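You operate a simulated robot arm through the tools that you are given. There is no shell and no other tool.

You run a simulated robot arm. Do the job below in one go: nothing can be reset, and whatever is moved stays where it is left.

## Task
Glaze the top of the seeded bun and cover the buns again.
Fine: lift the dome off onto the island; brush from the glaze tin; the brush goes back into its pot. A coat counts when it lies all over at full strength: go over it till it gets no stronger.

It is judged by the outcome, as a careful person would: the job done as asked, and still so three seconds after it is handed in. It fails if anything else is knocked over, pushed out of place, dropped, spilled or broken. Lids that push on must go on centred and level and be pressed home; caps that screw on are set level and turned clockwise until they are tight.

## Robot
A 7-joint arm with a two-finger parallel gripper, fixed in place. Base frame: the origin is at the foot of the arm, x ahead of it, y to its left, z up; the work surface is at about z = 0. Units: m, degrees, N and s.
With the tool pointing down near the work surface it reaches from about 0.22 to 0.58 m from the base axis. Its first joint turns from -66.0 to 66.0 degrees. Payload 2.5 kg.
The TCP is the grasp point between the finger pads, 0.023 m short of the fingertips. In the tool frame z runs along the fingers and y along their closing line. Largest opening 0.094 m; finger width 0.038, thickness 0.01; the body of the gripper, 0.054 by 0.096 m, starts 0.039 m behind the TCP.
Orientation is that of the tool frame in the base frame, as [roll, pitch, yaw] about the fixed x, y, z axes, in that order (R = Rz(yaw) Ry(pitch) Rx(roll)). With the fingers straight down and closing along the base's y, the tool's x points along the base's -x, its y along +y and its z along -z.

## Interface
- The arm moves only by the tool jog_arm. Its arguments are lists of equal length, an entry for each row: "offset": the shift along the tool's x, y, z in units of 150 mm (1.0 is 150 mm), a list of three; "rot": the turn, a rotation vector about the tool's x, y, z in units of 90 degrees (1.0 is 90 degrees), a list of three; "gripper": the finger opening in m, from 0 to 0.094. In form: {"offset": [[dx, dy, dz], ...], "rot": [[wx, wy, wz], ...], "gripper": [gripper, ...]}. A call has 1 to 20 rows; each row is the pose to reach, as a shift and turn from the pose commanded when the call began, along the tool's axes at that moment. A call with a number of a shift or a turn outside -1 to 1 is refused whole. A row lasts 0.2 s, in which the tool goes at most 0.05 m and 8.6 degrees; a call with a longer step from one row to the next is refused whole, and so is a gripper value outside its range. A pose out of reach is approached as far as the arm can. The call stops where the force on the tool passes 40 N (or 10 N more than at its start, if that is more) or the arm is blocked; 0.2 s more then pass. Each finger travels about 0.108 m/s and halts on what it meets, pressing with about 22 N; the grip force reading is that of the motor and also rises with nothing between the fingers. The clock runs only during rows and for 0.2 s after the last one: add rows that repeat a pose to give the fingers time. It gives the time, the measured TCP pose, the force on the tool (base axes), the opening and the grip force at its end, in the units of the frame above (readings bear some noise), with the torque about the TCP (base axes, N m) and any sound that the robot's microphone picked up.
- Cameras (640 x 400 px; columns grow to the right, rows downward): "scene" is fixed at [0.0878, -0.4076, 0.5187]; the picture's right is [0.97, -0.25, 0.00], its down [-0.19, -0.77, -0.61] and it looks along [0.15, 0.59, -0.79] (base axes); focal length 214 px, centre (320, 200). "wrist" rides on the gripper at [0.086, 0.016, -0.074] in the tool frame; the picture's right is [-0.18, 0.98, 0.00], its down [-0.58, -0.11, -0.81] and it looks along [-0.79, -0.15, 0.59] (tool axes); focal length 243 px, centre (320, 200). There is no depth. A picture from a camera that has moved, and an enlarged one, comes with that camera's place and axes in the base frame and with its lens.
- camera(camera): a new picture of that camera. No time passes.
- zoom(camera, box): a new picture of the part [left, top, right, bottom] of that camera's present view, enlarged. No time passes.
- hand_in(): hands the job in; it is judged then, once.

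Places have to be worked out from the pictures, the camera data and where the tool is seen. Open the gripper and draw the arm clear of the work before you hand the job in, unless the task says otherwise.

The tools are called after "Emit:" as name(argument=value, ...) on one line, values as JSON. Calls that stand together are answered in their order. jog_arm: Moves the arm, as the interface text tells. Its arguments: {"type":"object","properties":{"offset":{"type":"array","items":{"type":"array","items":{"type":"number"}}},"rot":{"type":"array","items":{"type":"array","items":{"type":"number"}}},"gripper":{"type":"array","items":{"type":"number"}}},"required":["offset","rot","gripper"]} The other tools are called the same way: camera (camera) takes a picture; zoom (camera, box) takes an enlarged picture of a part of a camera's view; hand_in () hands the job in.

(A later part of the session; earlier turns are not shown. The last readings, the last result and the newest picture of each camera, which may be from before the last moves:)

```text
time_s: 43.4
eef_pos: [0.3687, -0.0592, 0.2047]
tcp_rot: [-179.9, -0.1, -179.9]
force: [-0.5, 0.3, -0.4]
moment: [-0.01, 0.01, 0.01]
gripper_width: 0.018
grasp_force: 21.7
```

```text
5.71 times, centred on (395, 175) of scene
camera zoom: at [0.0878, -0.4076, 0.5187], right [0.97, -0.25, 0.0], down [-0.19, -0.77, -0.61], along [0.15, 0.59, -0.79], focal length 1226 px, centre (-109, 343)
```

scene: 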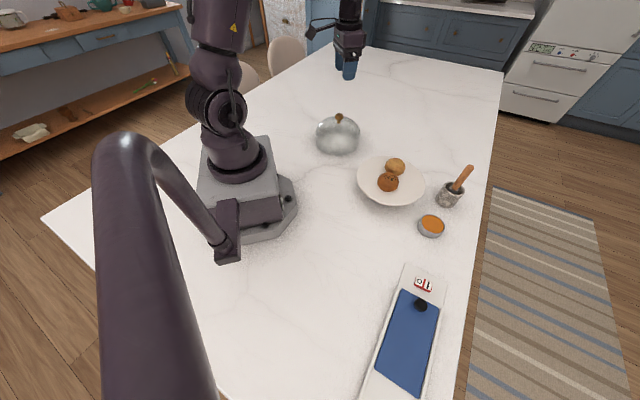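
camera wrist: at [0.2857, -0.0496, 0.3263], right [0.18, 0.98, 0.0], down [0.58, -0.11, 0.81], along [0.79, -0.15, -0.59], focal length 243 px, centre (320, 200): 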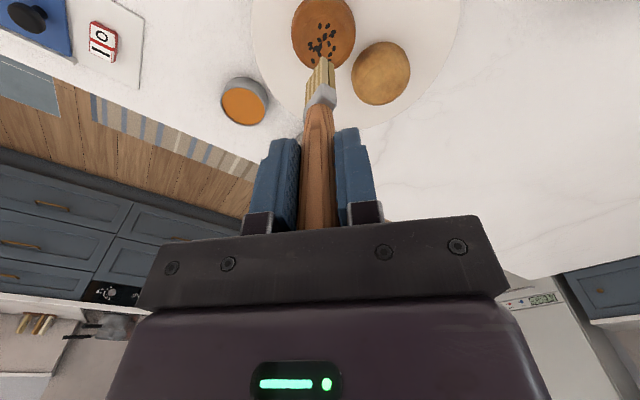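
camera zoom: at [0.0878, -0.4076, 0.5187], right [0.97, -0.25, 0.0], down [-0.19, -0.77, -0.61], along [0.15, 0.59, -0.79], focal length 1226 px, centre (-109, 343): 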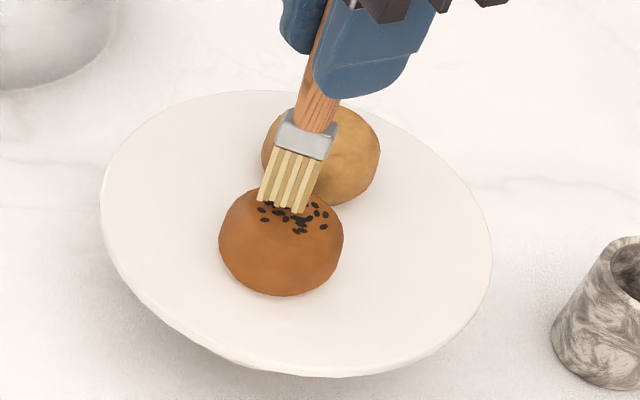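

Still no contact at z≈0.205. Another 4 mm in fine steps.

Emit:
jog_arm(offset=[[0.0, 0.0, 0.01], [0.0, 0.0, 0.02], [0.0, 0.0, 0.027]], rot=[[0, 0, 0], [0, 0, 0], [0, 0, 0]], gripper=[0.0, 0.0, 0.0])

Emit:
zoom(camera="scene", box=[360, 140, 430, 210])

Emit:
zoom(camera="wrist", box=[260, 0, 380, 120])

```text
time_s: 44.2
eef_pos: [0.368, -0.0599, 0.202]
tcp_rot: [180.0, -0.1, 180.0]
force: [0.2, -1.0, 0.0]
moment: [0.02, 0.01, 0.01]
gripper_width: 0.0181
grasp_force: 21.8
```

```text
5.71 times, centred on (395, 175) of scene
camera zoom: at [0.0878, -0.4076, 0.5187], right [0.97, -0.25, 0.0], down [-0.19, -0.77, -0.61], along [0.15, 0.59, -0.79], focal length 1226 px, centre (-109, 343)
```

zoom: 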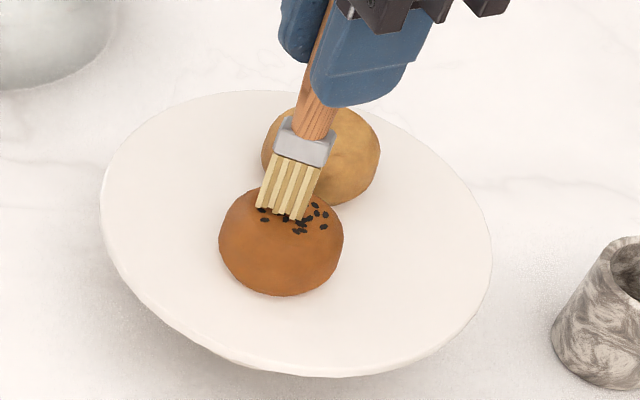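

```text
3.33 times, centred on (320, 60) of wrist
camera zoom: at [0.283, -0.0438, 0.2767], right [0.18, 0.98, 0.0], down [0.58, -0.11, 0.81], along [0.79, -0.15, -0.59], focal length 809 px, centre (320, 667)
```

zoom: 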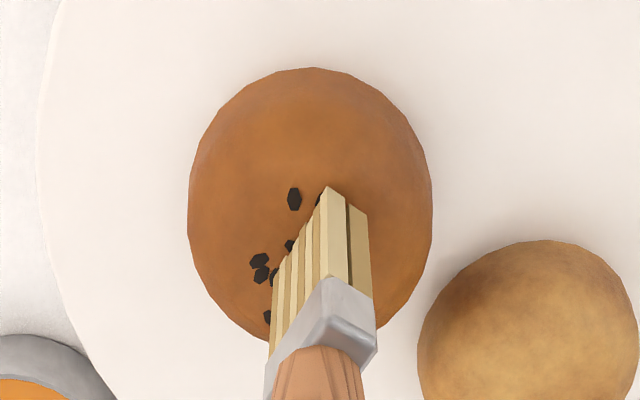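

The tips look close to the surface. I'll go a further 3 mm in 1 mm steps.

Emit:
jog_arm(offset=[[0.0, 0.0, 0.007], [0.0, 0.0, 0.013], [0.0, 0.0, 0.02]], rot=[[0, 0, 0], [0, 0, 0], [0, 0, 0]], gripper=[0.0, 0.0, 0.0])

Emit:
zoom(camera="scene", box=[370, 150, 420, 200])

Emit:
zoom(camera="wrist", box=[260, 0, 380, 120])

```text
time_s: 45.0
eef_pos: [0.3692, -0.0598, 0.1987]
tcp_rot: [-179.9, 0.0, -180.0]
force: [-0.1, 0.5, 3.3]
moment: [0.04, 0.06, 0.02]
gripper_width: 0.0179
grasp_force: 22.3
```

```text
8.00 times, centred on (395, 175) of scene
camera zoom: at [0.0878, -0.4076, 0.5187], right [0.97, -0.25, 0.0], down [-0.19, -0.77, -0.61], along [0.15, 0.59, -0.79], focal length 1716 px, centre (-280, 400)
```

zoom: 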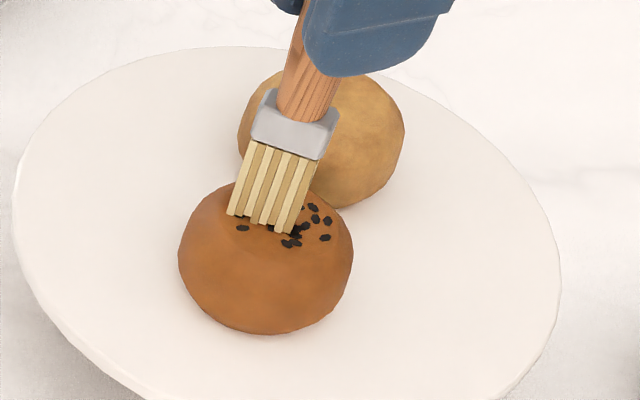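

```text
3.33 times, centred on (320, 60) of wrist
camera zoom: at [0.2828, -0.0434, 0.2739], right [0.18, 0.98, 0.0], down [0.58, -0.11, 0.81], along [0.79, -0.15, -0.59], focal length 809 px, centre (320, 667)
```

zoom: 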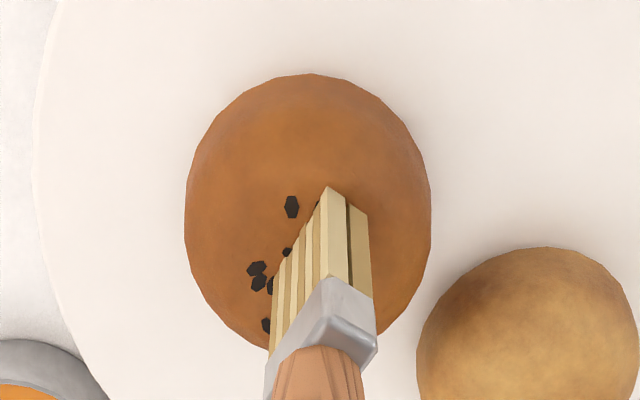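

Light touch: 3.3 N at z≈0.1988. I'll lift 15 mm and look whether that touch laid any glaze.

Emit:
jog_arm(offset=[[0.0, 0.0, 0.0], [0.0, 0.0, -0.03], [0.0, 0.0, -0.1], [0.05, 0.0, -0.2], [0.15, 0.0, -0.25]], rot=[[0, 0, 0], [0, 0, 0], [0, 0, 0], [0, 0, 0], [0, 0, 0]], gripper=[0.0, 0.0, 0.0, 0.0, 0.0])

Emit:
zoom(camera="scene", box=[370, 160, 415, 200])

Emit:
zoom(camera="wrist", box=[260, 0, 380, 120])

```text
time_s: 46.2
eef_pos: [0.3465, -0.0597, 0.2372]
tcp_rot: [-180.0, -0.1, -179.9]
force: [0.4, -0.7, -0.9]
moment: [0.0, -0.03, 0.01]
gripper_width: 0.0182
grasp_force: 21.9
```

```text
10.00 times, centred on (392, 180) of scene
camera zoom: at [0.0878, -0.4076, 0.5187], right [0.97, -0.25, 0.0], down [-0.19, -0.77, -0.61], along [0.15, 0.59, -0.79], focal length 2145 px, centre (-405, 400)
```

zoom: 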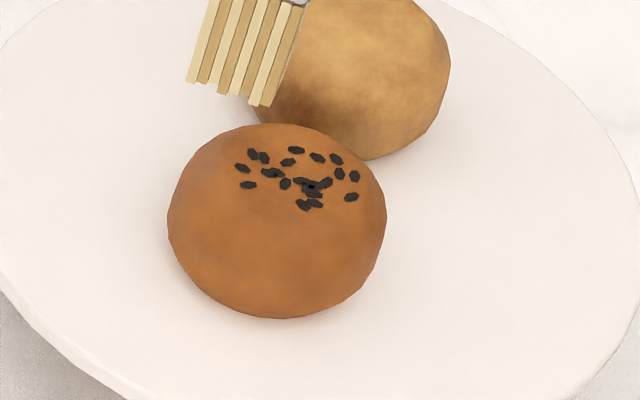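

```text
3.33 times, centred on (320, 60) of wrist
camera zoom: at [0.2612, -0.0442, 0.3117], right [0.18, 0.98, 0.0], down [0.58, -0.11, 0.81], along [0.79, -0.15, -0.59], focal length 809 px, centre (320, 667)
```

zoom: 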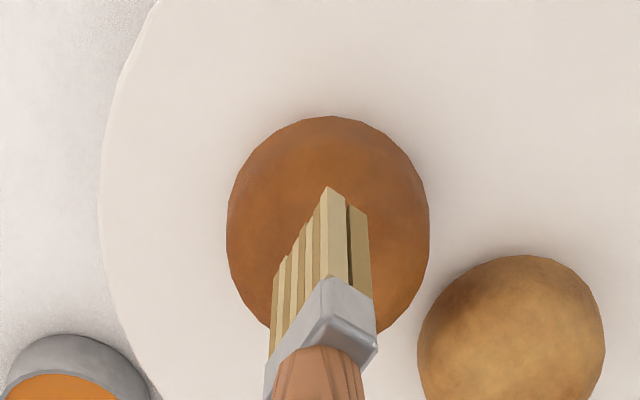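

I'll zoom in further on the bun's crown to see any trace of a coat.

Emit:
zoom(camera="scene", box=[375, 165, 405, 195])

```text
13.33 times, centred on (390, 180) of scene
camera zoom: at [0.0878, -0.4076, 0.5187], right [0.97, -0.25, 0.0], down [-0.19, -0.77, -0.61], along [0.15, 0.59, -0.79], focal length 2860 px, centre (-613, 467)
```

zoom: 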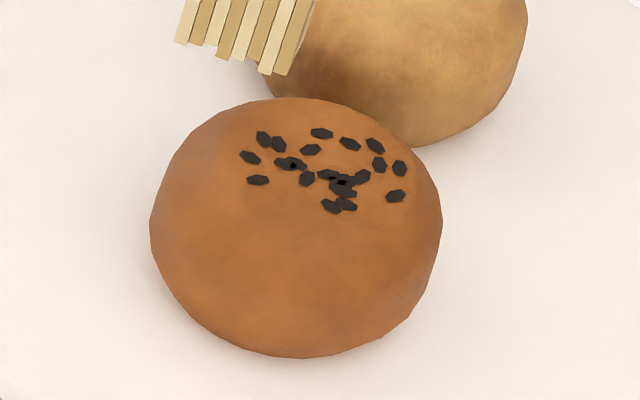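

No visible coat from a mere touch. I'll return to the contact pose and make a light stroke back and forth across the crown (along the brush's narrow direction), following the curve.

Emit:
jog_arm(offset=[[-0.0697, -0.0815, 0.1], [-0.0697, -0.0815, 0.2], [-0.0697, -0.0815, 0.24], [-0.0697, -0.0815, 0.256], [-0.0924, -0.0572, 0.251], [-0.1129, -0.0352, 0.25], [-0.1333, -0.0133, 0.25], [-0.1538, 0.0086, 0.25], [-0.1742, 0.0306, 0.251], [-0.197, 0.0549, 0.256], [-0.1742, 0.0306, 0.251], [-0.1538, 0.0086, 0.25], [-0.1333, -0.0133, 0.25], [-0.1129, -0.0352, 0.25], [-0.0924, -0.0572, 0.251], [-0.0697, -0.0815, 0.256]], rot=[[0, 0, 0], [0, 0, 0], [0, 0, 0], [0, 0, 0], [0, 0, 0], [0, 0, 0], [0, 0, 0], [0, 0, 0], [0, 0, 0], [0, 0, 0], [0, 0, 0], [0, 0, 0], [0, 0, 0], [0, 0, 0], [0, 0, 0], [0, 0, 0]], gripper=[0.0, 0.0, 0.0, 0.0, 0.0, 0.0, 0.0, 0.0, 0.0, 0.0, 0.0, 0.0, 0.0, 0.0, 0.0, 0.0])

Emit:
zoom(camera="scene", box=[370, 160, 415, 200])

Emit:
zoom(camera="wrist", box=[260, 0, 380, 120])

```text
time_s: 49.6
eef_pos: [0.3572, -0.0709, 0.1998]
tcp_rot: [-180.0, 0.0, 180.0]
force: [1.3, 2.7, 7.7]
moment: [0.3, -0.13, -0.01]
gripper_width: 0.0177
grasp_force: 22.4
```

```text
10.00 times, centred on (392, 180) of scene
camera zoom: at [0.0877, -0.4076, 0.5187], right [0.97, -0.25, 0.0], down [-0.19, -0.77, -0.61], along [0.15, 0.59, -0.79], focal length 2145 px, centre (-405, 400)
```

zoom: 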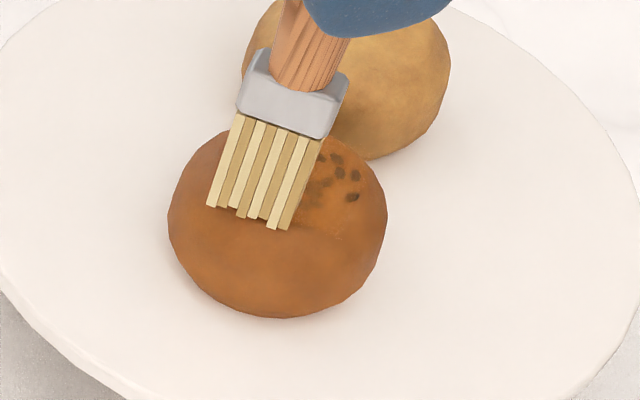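

```text
3.33 times, centred on (320, 60) of wrist
camera zoom: at [0.2713, -0.055, 0.2736], right [0.18, 0.98, 0.0], down [0.58, -0.11, 0.81], along [0.79, -0.15, -0.59], focal length 809 px, centre (320, 667)
```

zoom: 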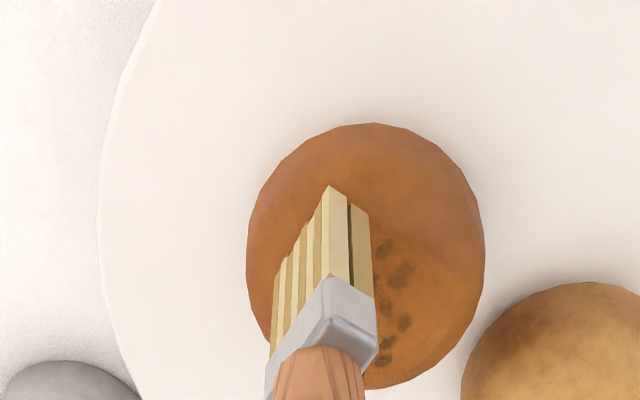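

The stroke works: the seeds are showing under an orange coat, and the bun hasn't moved. I'll lift off and look at the coverage.

Emit:
jog_arm(offset=[[0.0, 0.0, -0.05], [0.0, 0.0, -0.15], [0.1, 0.0, -0.28], [0.3, 0.0, -0.3], [0.5, 0.0, -0.3], [0.5, 0.0, -0.3]], rot=[[0, 0, 0], [0, 0, 0], [0, 0, 0], [0, 0, 0], [0, 0, 0], [0, 0, 0]], gripper=[0.0, 0.0, 0.0, 0.0, 0.0, 0.0])

Emit:
zoom(camera="scene", box=[375, 165, 405, 195])

Emit:
camera(camera="wrist")

Emit:
zoom(camera="wrist", box=[290, 30, 390, 130])

```text
time_s: 51.0
eef_pos: [0.2806, -0.0715, 0.2436]
tcp_rot: [-179.9, -0.1, 179.9]
force: [-0.7, -0.3, -0.2]
moment: [0.02, -0.02, 0.03]
gripper_width: 0.0179
grasp_force: 22.6
```

```text
13.33 times, centred on (390, 180) of scene
camera zoom: at [0.0877, -0.4076, 0.5187], right [0.97, -0.25, 0.0], down [-0.19, -0.77, -0.61], along [0.15, 0.59, -0.79], focal length 2860 px, centre (-613, 467)
```

zoom: 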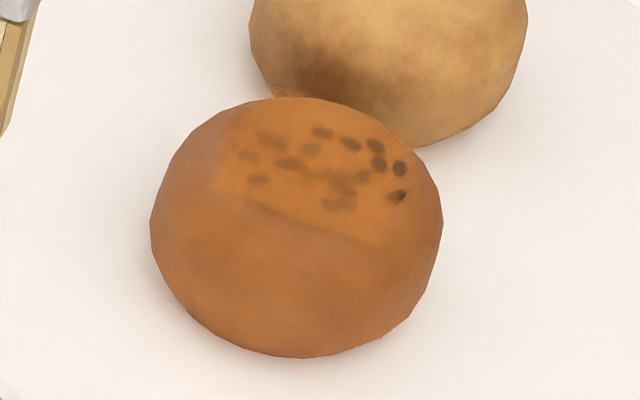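

```text
taken
camera wrist: at [0.1951, -0.057, 0.3182], right [0.18, 0.98, 0.0], down [0.58, -0.11, 0.81], along [0.79, -0.15, -0.59], focal length 243 px, centre (320, 200)
```

wrist: 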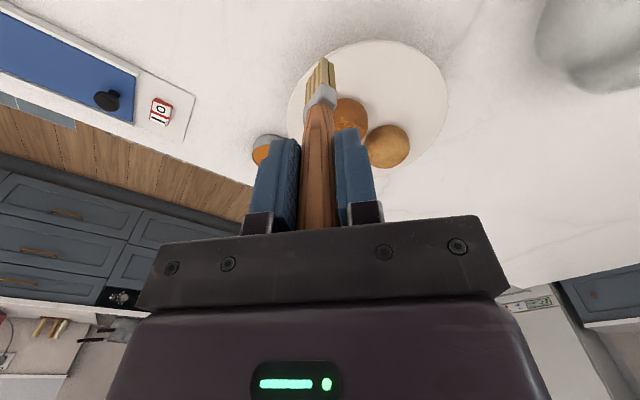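

```text
4.00 times, centred on (340, 80) of wrist
camera zoom: at [0.1951, -0.057, 0.3182], right [0.18, 0.98, 0.0], down [0.58, -0.11, 0.81], along [0.79, -0.15, -0.59], focal length 970 px, centre (240, 680)
```

zoom: 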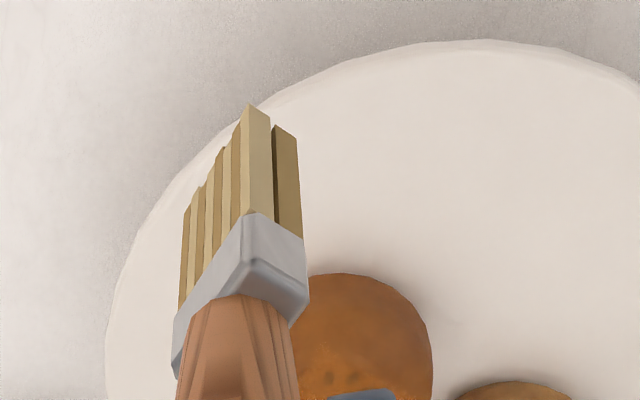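

A glazed band is visible on the crown with a clear edge. I'll step the arm aside so the wrist camera sees the bun past the brush, to map the coverage from above.

Emit:
jog_arm(offset=[[-0.05, -0.15, -0.1], [-0.15, -0.35, -0.13], [-0.15, -0.35, -0.13]], rot=[[0, 0, 0], [0, 0, 0], [0, 0, 0]], gripper=[0.0, 0.0, 0.0])

Emit:
zoom(camera="wrist", box=[340, 60, 420, 120])

Emit:
zoom(camera="scene", box=[375, 165, 405, 195])

```text
time_s: 51.8
eef_pos: [0.3063, -0.1239, 0.2629]
tcp_rot: [-179.9, -0.2, 179.9]
force: [-0.5, -0.4, -1.1]
moment: [0.02, -0.01, -0.03]
gripper_width: 0.0181
grasp_force: 22.0
```

```text
6.67 times, centred on (380, 90) of wrist
camera zoom: at [0.2193, -0.1088, 0.3376], right [0.18, 0.98, 0.0], down [0.58, -0.11, 0.81], along [0.79, -0.15, -0.59], focal length 1618 px, centre (-80, 933)
```

zoom: 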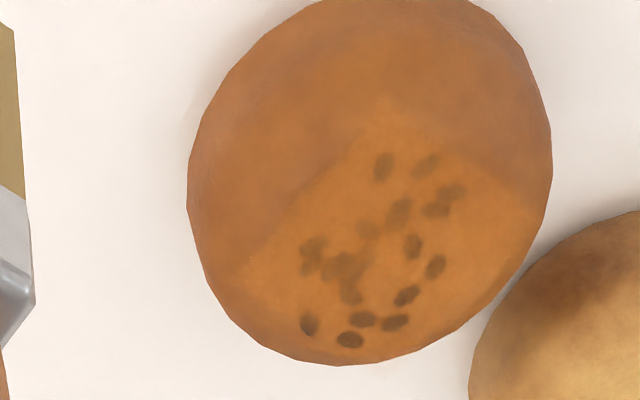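

```text
13.33 times, centred on (390, 180) of scene
camera zoom: at [0.0878, -0.4077, 0.5187], right [0.97, -0.25, 0.0], down [-0.19, -0.77, -0.61], along [0.15, 0.59, -0.79], focal length 2860 px, centre (-613, 467)
```

zoom: 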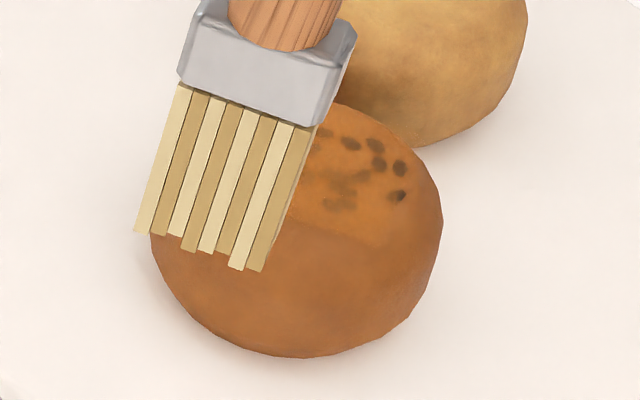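

From above, the coat covers a clean rectangle ±14 mm by ±17 mm centred on the crown, so the brush lays glaze wherever its tips run close to the surface. I'll now run three parallel light strokes across the crown, at side offsets -12, 0 and +12 mm, reaching further out.

Emit:
jog_arm(offset=[[-0.16, 0.23, 0.1], [-0.2639, 0.3751, 0.25], [-0.2639, 0.3751, 0.4], [-0.2639, 0.3751, 0.431], [-0.3002, 0.4141, 0.422], [-0.3366, 0.4531, 0.422], [-0.373, 0.4921, 0.422], [-0.4094, 0.5311, 0.422], [-0.4457, 0.5701, 0.431], [-0.5042, 0.5155, 0.431], [-0.4679, 0.4765, 0.422], [-0.4315, 0.4375, 0.422], [-0.3951, 0.3985, 0.422], [-0.3587, 0.3595, 0.422], [-0.3224, 0.3205, 0.431], [-0.3809, 0.2659, 0.431], [-0.4263, 0.3147, 0.422], [-0.4718, 0.3634, 0.422], [-0.5173, 0.4121, 0.422], [-0.5627, 0.4609, 0.431]], rot=[[0, 0, 0], [0, 0, 0], [0, 0, 0], [0, 0, 0], [0, 0, 0], [0, 0, 0], [0, 0, 0], [0, 0, 0], [0, 0, 0], [0, 0, 0], [0, 0, 0], [0, 0, 0], [0, 0, 0], [0, 0, 0], [0, 0, 0], [0, 0, 0], [0, 0, 0], [0, 0, 0], [0, 0, 0], [0, 0, 0]], gripper=[0, 0, 0, 0, 0, 0, 0, 0, 0, 0, 0, 0, 0, 0, 0, 0, 0, 0, 0, 0])

Emit:
zoom(camera="scene", box=[370, 160, 415, 200])

```text
time_s: 56.0
eef_pos: [0.3894, -0.055, 0.1975]
tcp_rot: [-179.9, 0.0, -179.9]
force: [-0.8, -0.2, 1.5]
moment: [-0.09, 0.05, 0.03]
gripper_width: 0.0181
grasp_force: 22.1
```

```text
10.00 times, centred on (392, 180) of scene
camera zoom: at [0.0877, -0.4077, 0.5187], right [0.97, -0.25, 0.0], down [-0.19, -0.77, -0.61], along [0.15, 0.59, -0.79], focal length 2145 px, centre (-405, 400)
```

zoom: 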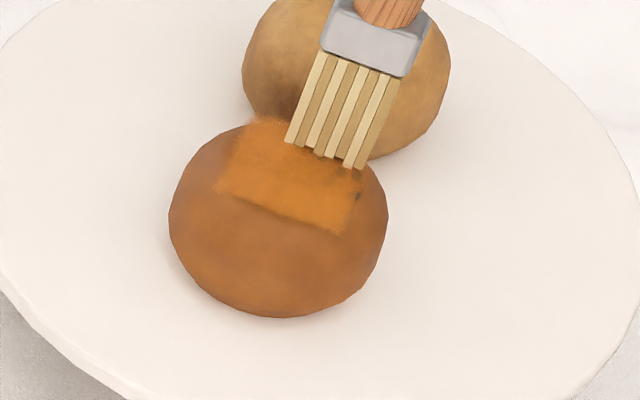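

The coat on the crown is stronger and the bun hasn't shifted. I'll lift away to the same viewing spot and check the coverage.

Emit:
jog_arm(offset=[[0.0, 0.0, -0.1], [0.05, -0.05, -0.3], [0.25, -0.22, -0.431], [0.45, -0.38, -0.431], [0.5627, -0.4609, -0.431], [0.5627, -0.4609, -0.431]], rot=[[0, 0, 0], [0, 0, 0], [0, 0, 0], [0, 0, 0], [0, 0, 0], [0, 0, 0]], gripper=[0, 0, 0, 0, 0, 0])

Emit:
zoom(camera="wrist", box=[340, 60, 420, 120])

Emit:
zoom(camera="scene", box=[375, 165, 405, 195])

```text
time_s: 57.4
eef_pos: [0.3028, -0.1248, 0.2645]
tcp_rot: [-180.0, -0.1, -180.0]
force: [0.6, 0.0, 0.4]
moment: [0.0, -0.01, -0.01]
gripper_width: 0.018
grasp_force: 21.5
```

```text
6.67 times, centred on (380, 90) of wrist
camera zoom: at [0.218, -0.1082, 0.3391], right [0.18, 0.98, 0.0], down [0.58, -0.11, 0.81], along [0.79, -0.15, -0.59], focal length 1618 px, centre (-80, 933)
```

zoom: 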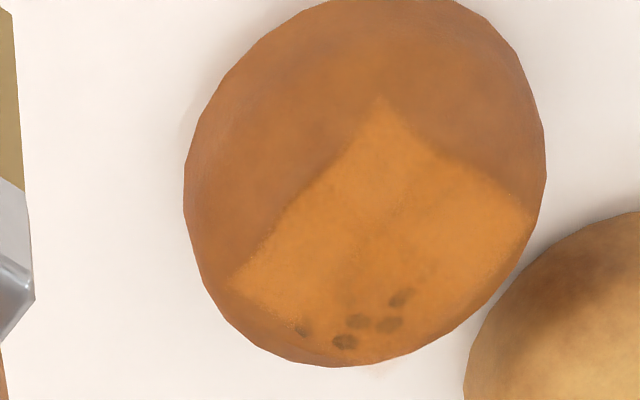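

```text
13.33 times, centred on (390, 180) of scene
camera zoom: at [0.0877, -0.4077, 0.5187], right [0.97, -0.25, 0.0], down [-0.19, -0.77, -0.61], along [0.15, 0.59, -0.79], focal length 2860 px, centre (-613, 467)
```

zoom: 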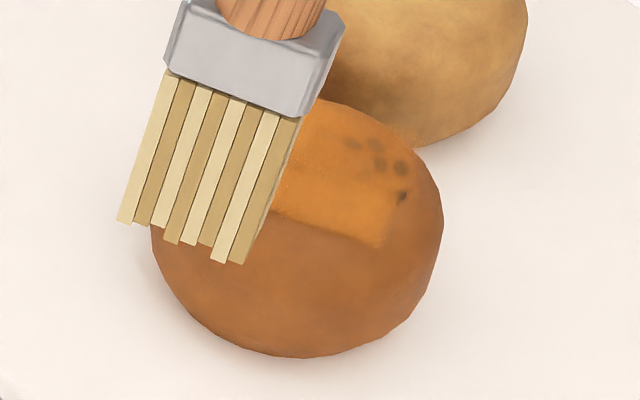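

The coat reaches about 17 mm from the crown, and the bottom edge toward +x is still faint. The tips seem to wet surface within about 3 mm, so I'll run a ring around the crown at a slightly lower height to widen it.

Emit:
jog_arm(offset=[[-0.14, 0.2, 0.12], [-0.2704, 0.3918, 0.33], [-0.2704, 0.3918, 0.4317], [-0.2484, 0.4269, 0.4317], [-0.247, 0.4684, 0.4317], [-0.2665, 0.5049, 0.4317], [-0.3165, 0.5585, 0.4317], [-0.3516, 0.5804, 0.4317], [-0.393, 0.5819, 0.4317], [-0.4295, 0.5624, 0.4317], [-0.4929, 0.5033, 0.4317], [-0.5562, 0.4442, 0.4317], [-0.5782, 0.4091, 0.4317], [-0.5796, 0.3676, 0.4317], [-0.5601, 0.3311, 0.4317], [-0.5101, 0.2775, 0.4317], [-0.475, 0.2556, 0.4317], [-0.4336, 0.2541, 0.4317], [-0.397, 0.2736, 0.4317], [-0.3337, 0.3327, 0.4317]], rot=[[0, 0, 0], [0, 0, 0], [0, 0, 0], [0, 0, 0], [0, 0, 0], [0, 0, 0], [0, 0, 0], [0, 0, 0], [0, 0, 0], [0, 0, 0], [0, 0, 0], [0, 0, 0], [0, 0, 0], [0, 0, 0], [0, 0, 0], [0, 0, 0], [0, 0, 0], [0, 0, 0], [0, 0, 0], [0, 0, 0]], gripper=[0, 0, 0, 0, 0, 0, 0, 0, 0, 0, 0, 0, 0, 0, 0, 0, 0, 0, 0, 0])

Emit:
zoom(camera="scene", box=[370, 160, 415, 200])

```text
time_s: 61.6
eef_pos: [0.3546, -0.0738, 0.1983]
tcp_rot: [-179.9, 0.0, 180.0]
force: [-0.2, -0.8, 0.7]
moment: [-0.07, -0.11, 0.0]
gripper_width: 0.0179
grasp_force: 21.6
```

```text
10.00 times, centred on (392, 180) of scene
camera zoom: at [0.0878, -0.4077, 0.5187], right [0.97, -0.25, 0.0], down [-0.19, -0.77, -0.61], along [0.15, 0.59, -0.79], focal length 2145 px, centre (-405, 400)
```

zoom: 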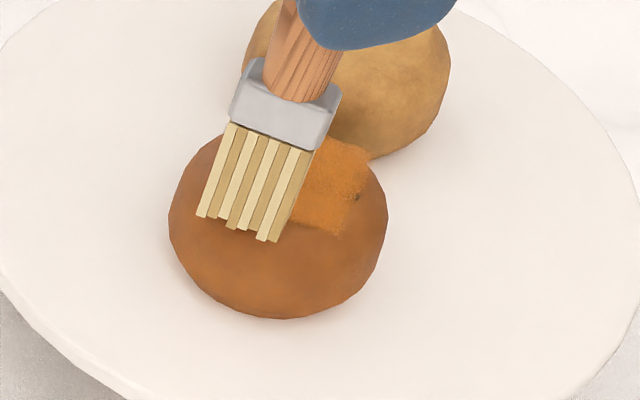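

Light contact (0.7 N) at the end. I'll lift to the viewing pose and judge the coverage.

Emit:
jog_arm(offset=[[0.0, 0.0, -0.1], [0.05, -0.05, -0.28], [0.2, -0.2, -0.4317], [0.3337, -0.3327, -0.4317], [0.3337, -0.3327, -0.4317]], rot=[[0, 0, 0], [0, 0, 0], [0, 0, 0], [0, 0, 0], [0, 0, 0]], gripper=[0, 0, 0, 0, 0])

Emit:
zoom(camera="wrist", box=[340, 60, 420, 120])

Emit:
zoom(camera="scene", box=[375, 165, 405, 195])

```text
time_s: 62.8
eef_pos: [0.3034, -0.1237, 0.2636]
tcp_rot: [-179.9, 0.0, -180.0]
force: [-0.7, 0.1, -0.1]
moment: [-0.01, 0.01, 0.01]
gripper_width: 0.0181
grasp_force: 21.8
```

```text
6.67 times, centred on (380, 90) of wrist
camera zoom: at [0.2174, -0.1076, 0.3384], right [0.18, 0.98, 0.0], down [0.58, -0.11, 0.81], along [0.79, -0.15, -0.59], focal length 1618 px, centre (-80, 933)
```

zoom: 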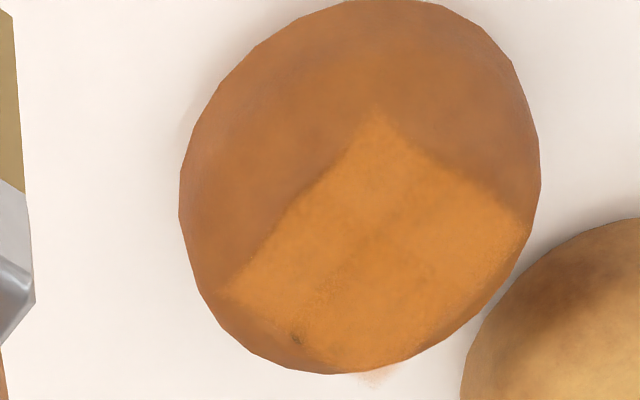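

```text
13.33 times, centred on (390, 180) of scene
camera zoom: at [0.0877, -0.4077, 0.5187], right [0.97, -0.25, 0.0], down [-0.19, -0.77, -0.61], along [0.15, 0.59, -0.79], focal length 2860 px, centre (-613, 467)
```

zoom: 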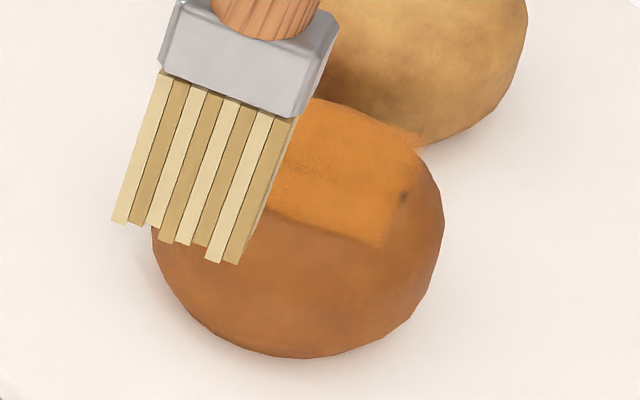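

The coat now has straight edges that no longer grow with wider strokes, which suggests the glazeable top is about a 30 mm square on the crown. I'll zoom in closely to judge evenness.

Emit:
zoom(camera="wrist", box=[360, 70, 412, 112])

Emit:
zoom(camera="scene", box=[385, 166, 407, 186])

```text
9.52 times, centred on (386, 91) of wrist
camera zoom: at [0.2174, -0.1076, 0.3384], right [0.18, 0.98, 0.0], down [0.58, -0.11, 0.81], along [0.79, -0.15, -0.59], focal length 2311 px, centre (-309, 1238)
```

zoom: 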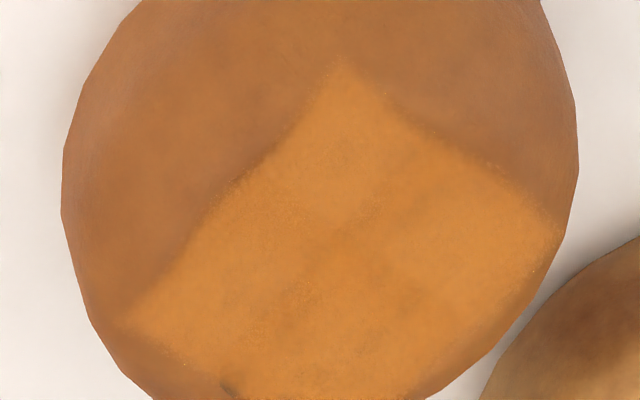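

```text
16.00 times, centred on (396, 176) of scene
camera zoom: at [0.0877, -0.4077, 0.5187], right [0.97, -0.25, 0.0], down [-0.19, -0.77, -0.61], along [0.15, 0.59, -0.79], focal length 3432 px, centre (-896, 584)
```

zoom: 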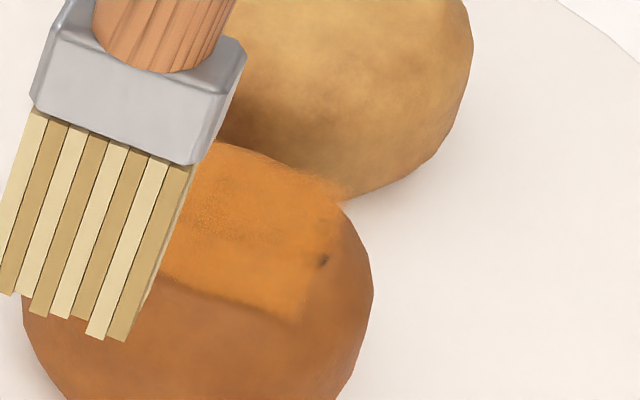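

The film is fairly even but its streaks suggest it isn't yet at full strength. To test whether the coat can extend further out, I'll run a second ring, wider and 3.4 mm lower than the crown.

Emit:
jog_arm(offset=[[-0.13, 0.19, 0.12], [-0.2476, 0.3675, 0.34], [-0.2476, 0.3675, 0.4447], [-0.2167, 0.4174, 0.4447], [-0.2146, 0.4758, 0.4447], [-0.2421, 0.5276, 0.4447], [-0.2921, 0.5812, 0.4447], [-0.342, 0.6122, 0.4447], [-0.4003, 0.6142, 0.4447], [-0.4523, 0.5867, 0.4447], [-0.5156, 0.5276, 0.4447], [-0.579, 0.4685, 0.4447], [-0.6099, 0.4186, 0.4447], [-0.612, 0.3602, 0.4447], [-0.5845, 0.3084, 0.4447], [-0.5345, 0.2548, 0.4447], [-0.4846, 0.2238, 0.4447], [-0.4263, 0.2218, 0.4447], [-0.3743, 0.2493, 0.4447], [-0.311, 0.3084, 0.4447]], rot=[[0, 0, 0], [0, 0, 0], [0, 0, 0], [0, 0, 0], [0, 0, 0], [0, 0, 0], [0, 0, 0], [0, 0, 0], [0, 0, 0], [0, 0, 0], [0, 0, 0], [0, 0, 0], [0, 0, 0], [0, 0, 0], [0, 0, 0], [0, 0, 0], [0, 0, 0], [0, 0, 0], [0, 0, 0], [0, 0, 0]], gripper=[0, 0, 0, 0, 0, 0, 0, 0, 0, 0, 0, 0, 0, 0, 0, 0, 0, 0, 0, 0])

Emit:
zoom(camera="scene", box=[370, 160, 415, 200])

Emit:
jog_arm(offset=[[0.0, 0.0, -0.1], [0.05, -0.05, -0.28], [0.2, -0.2, -0.4447], [0.311, -0.3084, -0.4447], [0.311, -0.3084, -0.4447]], rot=[[0, 0, 0], [0, 0, 0], [0, 0, 0], [0, 0, 0], [0, 0, 0]], gripper=[0, 0, 0, 0, 0])

Emit:
zoom(camera="wrist", box=[340, 60, 420, 120])

Emit:
zoom(camera="scene", box=[375, 165, 405, 195])

```text
time_s: 67.0
eef_pos: [0.351, -0.0768, 0.1963]
tcp_rot: [-179.9, -0.2, 180.0]
force: [0.0, -1.2, -1.2]
moment: [0.04, -0.01, -0.02]
gripper_width: 0.0179
grasp_force: 21.4
```

```text
10.00 times, centred on (392, 180) of scene
camera zoom: at [0.0878, -0.4077, 0.5187], right [0.97, -0.25, 0.0], down [-0.19, -0.77, -0.61], along [0.15, 0.59, -0.79], focal length 2145 px, centre (-405, 400)
```

zoom: 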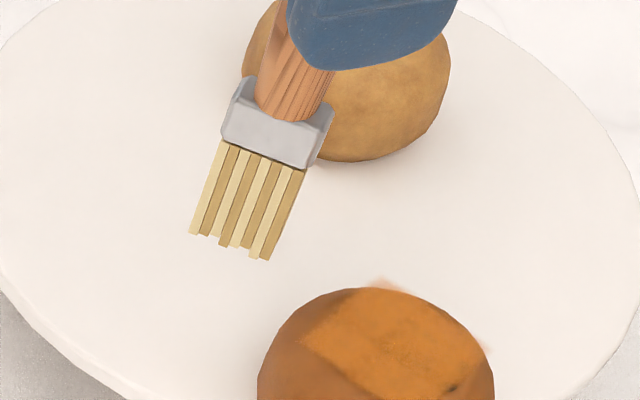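

```text
time_s: 68.2
eef_pos: [0.3044, -0.1251, 0.2624]
tcp_rot: [-180.0, -0.1, -180.0]
force: [0.1, 0.4, -0.5]
moment: [0.02, -0.04, 0.04]
gripper_width: 0.0184
grasp_force: 22.0
```

```text
6.67 times, centred on (380, 90) of wrist
camera zoom: at [0.2187, -0.1094, 0.3377], right [0.18, 0.98, 0.0], down [0.58, -0.11, 0.81], along [0.79, -0.15, -0.59], focal length 1618 px, centre (-80, 933)
```

zoom: 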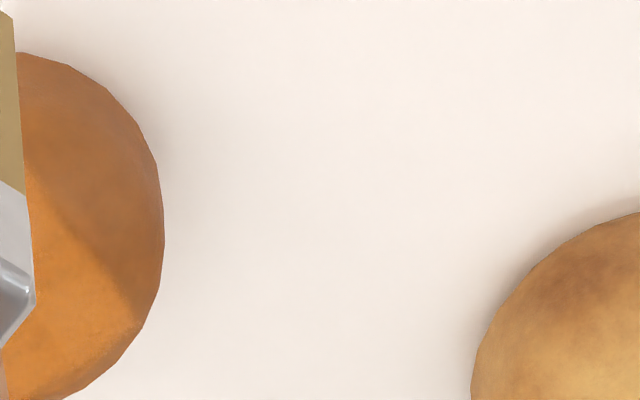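

```text
13.33 times, centred on (390, 180) of scene
camera zoom: at [0.0877, -0.4077, 0.5187], right [0.97, -0.25, 0.0], down [-0.19, -0.77, -0.61], along [0.15, 0.59, -0.79], focal length 2860 px, centre (-613, 467)
```

zoom: 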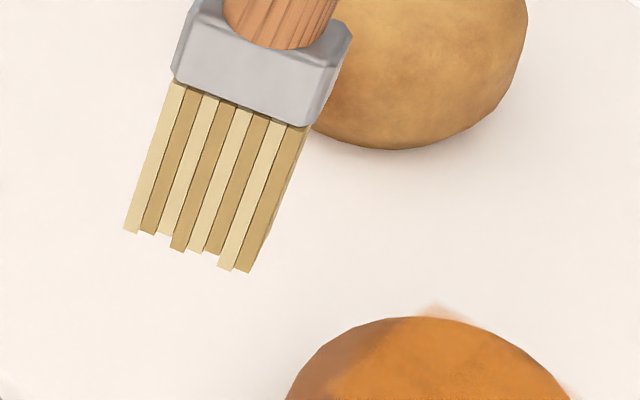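

The wider ring pushed the bun across the plate, which was a mistake on my part. I'll look at where it is now before doing anything else.

Emit:
camera(camera="scene")

Emit:
zoom(camera="scene", box=[350, 145, 430, 215])

Emit:
camera(camera="wrist")

```text
taken
```

scene: 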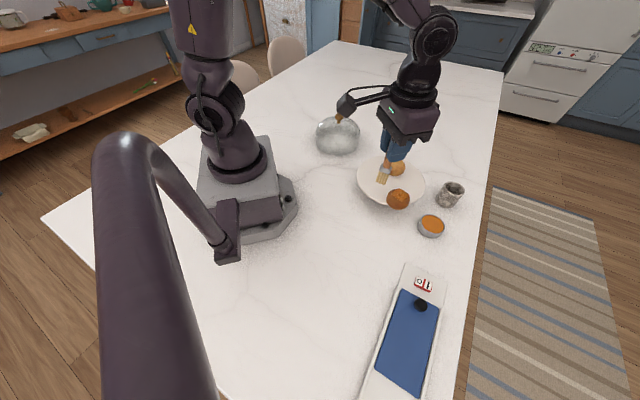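

```text
5.71 times, centred on (390, 180) of scene
camera zoom: at [0.0877, -0.4077, 0.5187], right [0.97, -0.25, 0.0], down [-0.19, -0.77, -0.61], along [0.15, 0.59, -0.79], focal length 1226 px, centre (-80, 314)
```

zoom: 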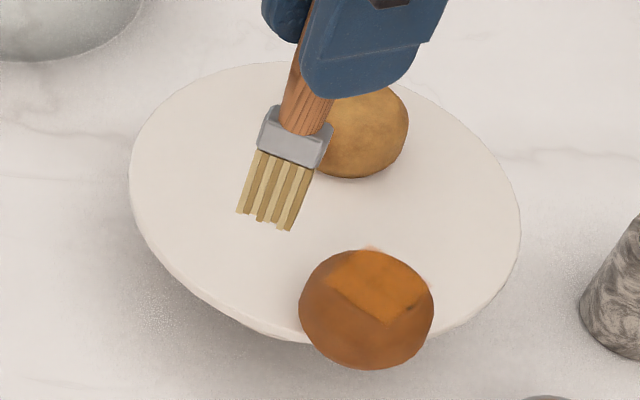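

```text
taken
camera wrist: at [0.2187, -0.1094, 0.3377], right [0.18, 0.98, 0.0], down [0.58, -0.11, 0.81], along [0.79, -0.15, -0.59], focal length 243 px, centre (320, 200)
```

wrist: 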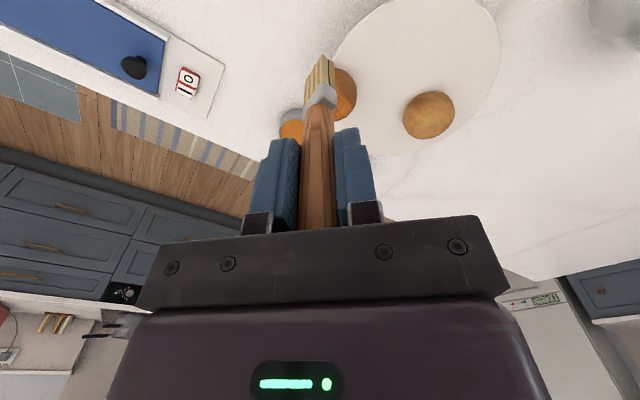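

The bun now sits at the plate's near edge, at about (0.373, -0.122), still level but precarious. I'll zoom in on it to see its seating and the state of the film.

Emit:
zoom(camera="scene", box=[382, 184, 412, 212])

```text
14.29 times, centred on (397, 198) of scene
camera zoom: at [0.0877, -0.4077, 0.5187], right [0.97, -0.25, 0.0], down [-0.19, -0.77, -0.61], along [0.15, 0.59, -0.79], focal length 3064 px, centre (-780, 229)
```

zoom: 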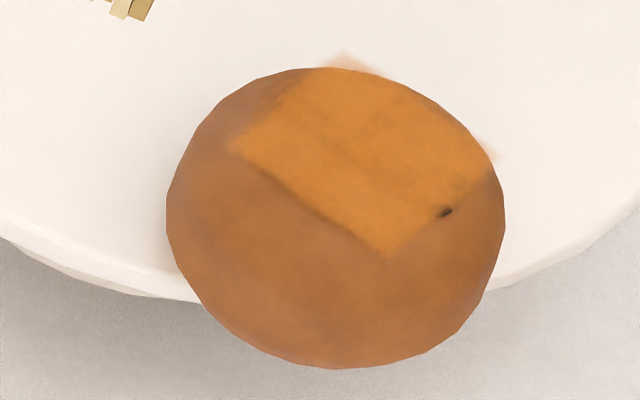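

The film fills a square patch on the crown and the bun is level but overhanging the rim. The safe fix is to put the brush back in its pot, grasp the bun by its sides and return it; I'll carry the brush toward the pot now.

Emit:
jog_arm(offset=[[-0.2, 0.0, 0.0], [-0.45, 0.01, 0.0], [-0.7, 0.02, 0.0], [-0.95, 0.03, 0.05], [-0.95, 0.03, 0.05]], rot=[[0, 0, 0], [0, 0, 0], [0, 0, 0], [0, 0, 0], [0, 0, 0]], gripper=[0, 0, 0, 0, 0])

Emit:
jog_arm(offset=[[-0.2, 0.005, 0.05], [-0.45, 0.01, 0.15], [-0.65, 0.02, 0.22], [-0.738, 0.023, 0.23], [-0.738, 0.023, 0.23]], rot=[[0, 0, 0], [0, 0, 0], [0, 0, 0], [0, 0, 0], [0, 0, 0]], gripper=[0, 0, 0, 0, 0])

Emit:
camera(camera="wrist")

Emit:
zoom(camera="wrist", box=[260, 0, 380, 120])

Emit:
zoom(camera="scene", box=[350, 80, 510, 220])

```text
time_s: 69.4
eef_pos: [0.4469, -0.1178, 0.2521]
tcp_rot: [179.9, -0.1, 180.0]
force: [-0.2, 0.8, -0.2]
moment: [-0.02, -0.02, 0.01]
gripper_width: 0.018
grasp_force: 21.4
```

```text
time_s: 70.6
eef_pos: [0.5585, -0.1148, 0.2191]
tcp_rot: [179.9, -0.1, 179.9]
force: [-0.2, -0.2, -0.2]
moment: [0.01, 0.02, -0.02]
gripper_width: 0.0179
grasp_force: 21.8
```

```text
taken
camera wrist: at [0.4726, -0.099, 0.2941], right [0.18, 0.98, 0.0], down [0.58, -0.11, 0.81], along [0.79, -0.15, -0.59], focal length 243 px, centre (320, 200)
```

wrist: 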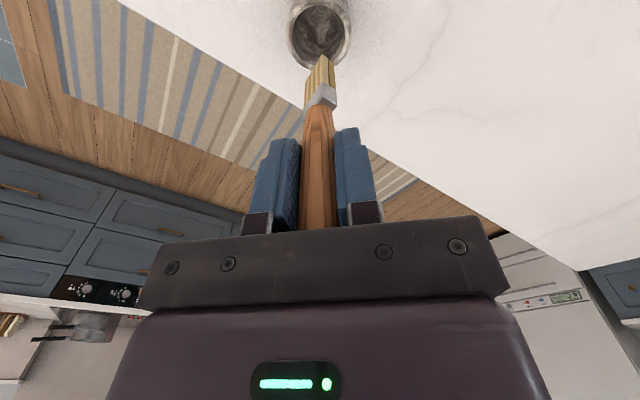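

```text
3.33 times, centred on (320, 60) of wrist
camera zoom: at [0.4726, -0.099, 0.2941], right [0.18, 0.98, 0.0], down [0.58, -0.11, 0.81], along [0.79, -0.15, -0.59], focal length 809 px, centre (320, 667)
```

zoom: 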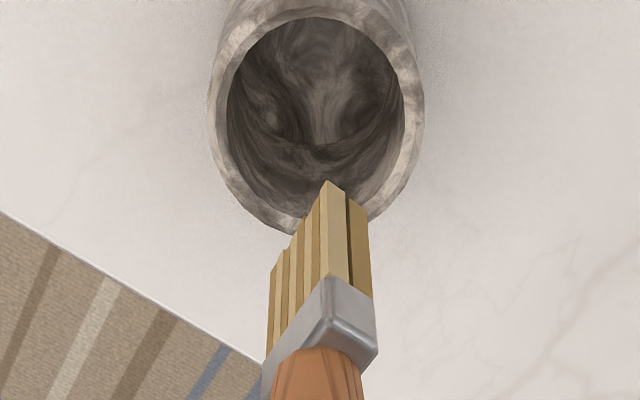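

```text
2.86 times, centred on (430, 150) of scene
camera zoom: at [0.0878, -0.4076, 0.5187], right [0.97, -0.25, 0.0], down [-0.19, -0.77, -0.61], along [0.15, 0.59, -0.79], focal length 613 px, centre (6, 343)
```

zoom: 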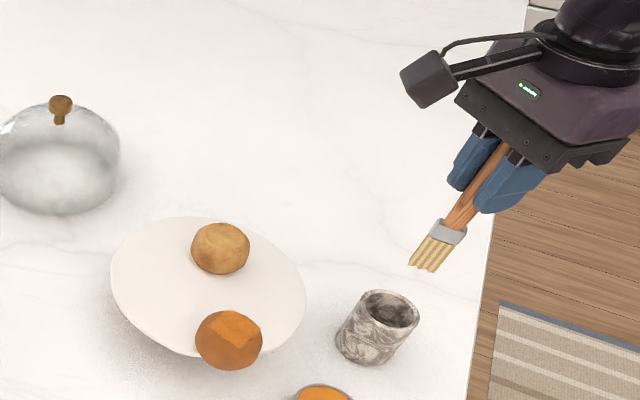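

The brush hangs over the pot mouth, about 2 mm off its original place. I'll correct that and lower it into the pot, stopping just above the floor.

Emit:
jog_arm(offset=[[0.012, -0.01, 0.05], [0.012, -0.01, 0.2], [0.012, -0.01, 0.35], [0.012, -0.01, 0.5], [0.012, -0.01, 0.6], [0.012, -0.01, 0.66], [0.012, -0.01, 0.66]], rot=[[0, 0, 0], [0, 0, 0], [0, 0, 0], [0, 0, 0], [0, 0, 0], [0, 0, 0], [0, 0, 0]], gripper=[0, 0, 0, 0, 0, 0, 0])

Emit:
zoom(camera="wrist", box=[260, 0, 380, 120])

Emit:
zoom(camera="scene", box=[410, 120, 510, 220])

```text
time_s: 72.2
eef_pos: [0.5561, -0.1166, 0.1217]
tcp_rot: [-180.0, -0.1, 179.9]
force: [0.1, 0.0, -0.6]
moment: [-0.01, -0.01, -0.01]
gripper_width: 0.0184
grasp_force: 22.0
```

```text
3.33 times, centred on (320, 60) of wrist
camera zoom: at [0.4695, -0.1018, 0.1952], right [0.18, 0.98, 0.0], down [0.58, -0.11, 0.81], along [0.79, -0.15, -0.59], focal length 809 px, centre (320, 667)
```

zoom: 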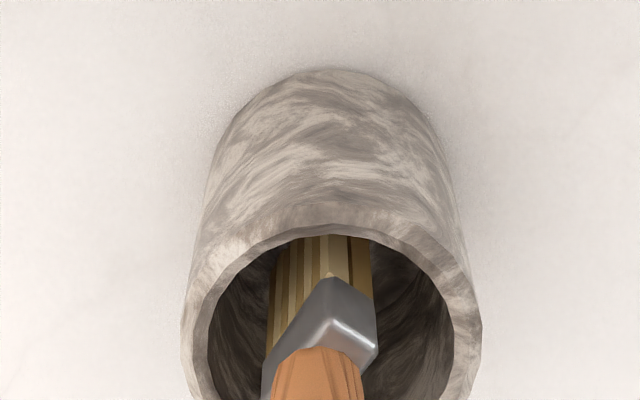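

```text
4.00 times, centred on (460, 170) of scene
camera zoom: at [0.0878, -0.4076, 0.5187], right [0.97, -0.25, 0.0], down [-0.19, -0.77, -0.61], along [0.15, 0.59, -0.79], focal length 858 px, centre (-240, 320)
```

zoom: 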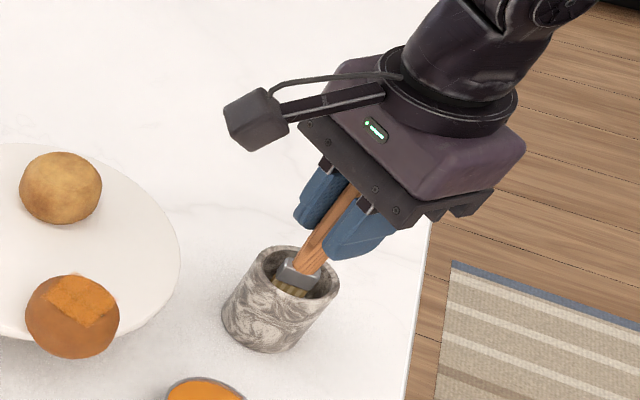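

The brush is inside the pot without touching. I'll lower in 1 mm steps until it bottoms lightly.

Emit:
jog_arm(offset=[[0.0, 0.0, 0.01], [0.0, 0.0, 0.02], [0.0, 0.0, 0.03]], rot=[[0, 0, 0], [0, 0, 0], [0, 0, 0]], gripper=[0, 0, 0])

```text
time_s: 73.0
eef_pos: [0.555, -0.1174, 0.1161]
tcp_rot: [-180.0, -0.1, -180.0]
force: [-0.3, -0.6, -0.2]
moment: [0.02, -0.01, 0.01]
gripper_width: 0.018
grasp_force: 21.9
```

No contact at z≈0.116. Two further 1 mm steps.

Emit:
jog_arm(offset=[[0.0, 0.0, 0.007], [0.0, 0.0, 0.013], [0.0, 0.0, 0.013]], rot=[[0, 0, 0], [0, 0, 0], [0, 0, 0]], gripper=[0, 0, 0])

```text
time_s: 73.8
eef_pos: [0.5556, -0.1179, 0.1148]
tcp_rot: [-179.9, -0.1, 180.0]
force: [-0.6, 1.1, -0.2]
moment: [0.03, -0.03, -0.02]
gripper_width: 0.0178
grasp_force: 21.3
```

Still free at z≈0.1145. Two more 1 mm steps.

Emit:
jog_arm(offset=[[0.0, 0.0, 0.007], [0.0, 0.0, 0.013], [0.0, 0.0, 0.013]], rot=[[0, 0, 0], [0, 0, 0], [0, 0, 0]], gripper=[0, 0, 0])

Emit:
zoom(camera="scene", box=[410, 120, 510, 220])

```text
time_s: 74.6
eef_pos: [0.5561, -0.1173, 0.1126]
tcp_rot: [180.0, -0.2, -180.0]
force: [0.3, -0.3, 0.0]
moment: [0.0, -0.02, 0.0]
gripper_width: 0.0178
grasp_force: 22.5
```

```text
4.00 times, centred on (460, 170) of scene
camera zoom: at [0.0878, -0.4076, 0.5187], right [0.97, -0.25, 0.0], down [-0.19, -0.77, -0.61], along [0.15, 0.59, -0.79], focal length 858 px, centre (-240, 320)
```

zoom: 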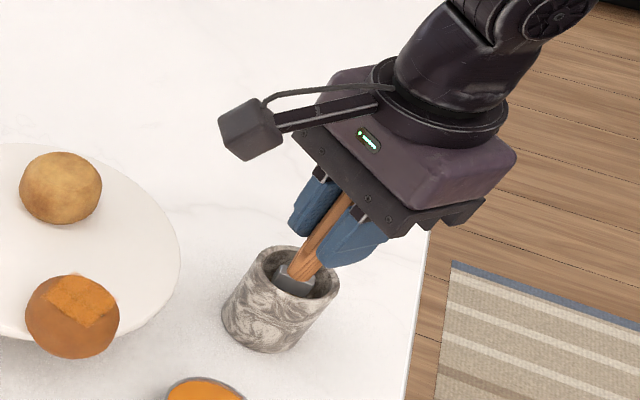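

The ferrule is back at its original level in the pot. I'll release the handle gently and check that it stays put.

Emit:
jog_arm(offset=[[0.0, 0.0, 0.003], [0.0, 0.0, 0.003], [0.0, 0.0, 0.003], [0.0, 0.0, 0.003], [0.0, 0.0, 0.003]], rot=[[0, 0, 0], [0, 0, 0], [0, 0, 0], [0, 0, 0], [0, 0, 0]], gripper=[0.019, 0.024, 0.035, 0.05, 0.06])

Emit:
camera(camera="wrist")

Emit:
zoom(camera="scene", box=[410, 120, 510, 220])

```text
time_s: 75.8
eef_pos: [0.5557, -0.117, 0.1122]
tcp_rot: [180.0, -0.1, -180.0]
force: [-0.2, 0.2, -0.9]
moment: [0.02, -0.03, 0.03]
gripper_width: 0.06
grasp_force: 0.1
```

```text
taken
camera wrist: at [0.4694, -0.1019, 0.1875], right [0.18, 0.98, 0.0], down [0.58, -0.11, 0.81], along [0.79, -0.15, -0.59], focal length 243 px, centre (320, 200)
```

wrist: 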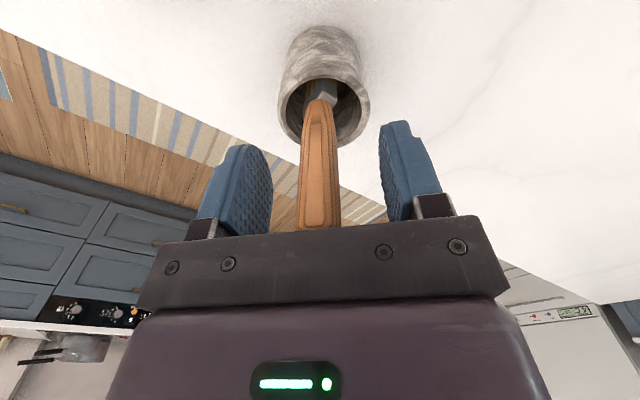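

```text
4.00 times, centred on (460, 170) of scene
camera zoom: at [0.0878, -0.4076, 0.5187], right [0.97, -0.25, 0.0], down [-0.19, -0.77, -0.61], along [0.15, 0.59, -0.79], focal length 858 px, centre (-240, 320)
```

zoom: 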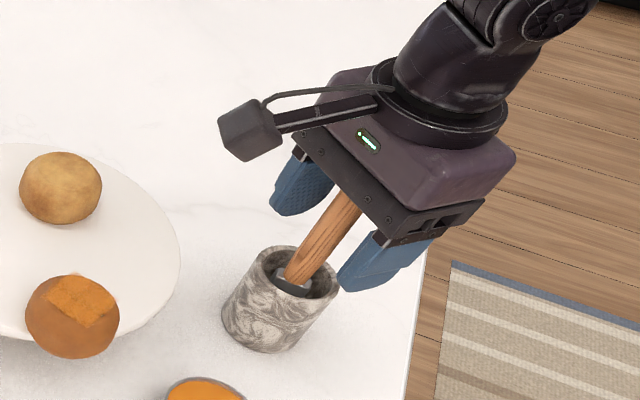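

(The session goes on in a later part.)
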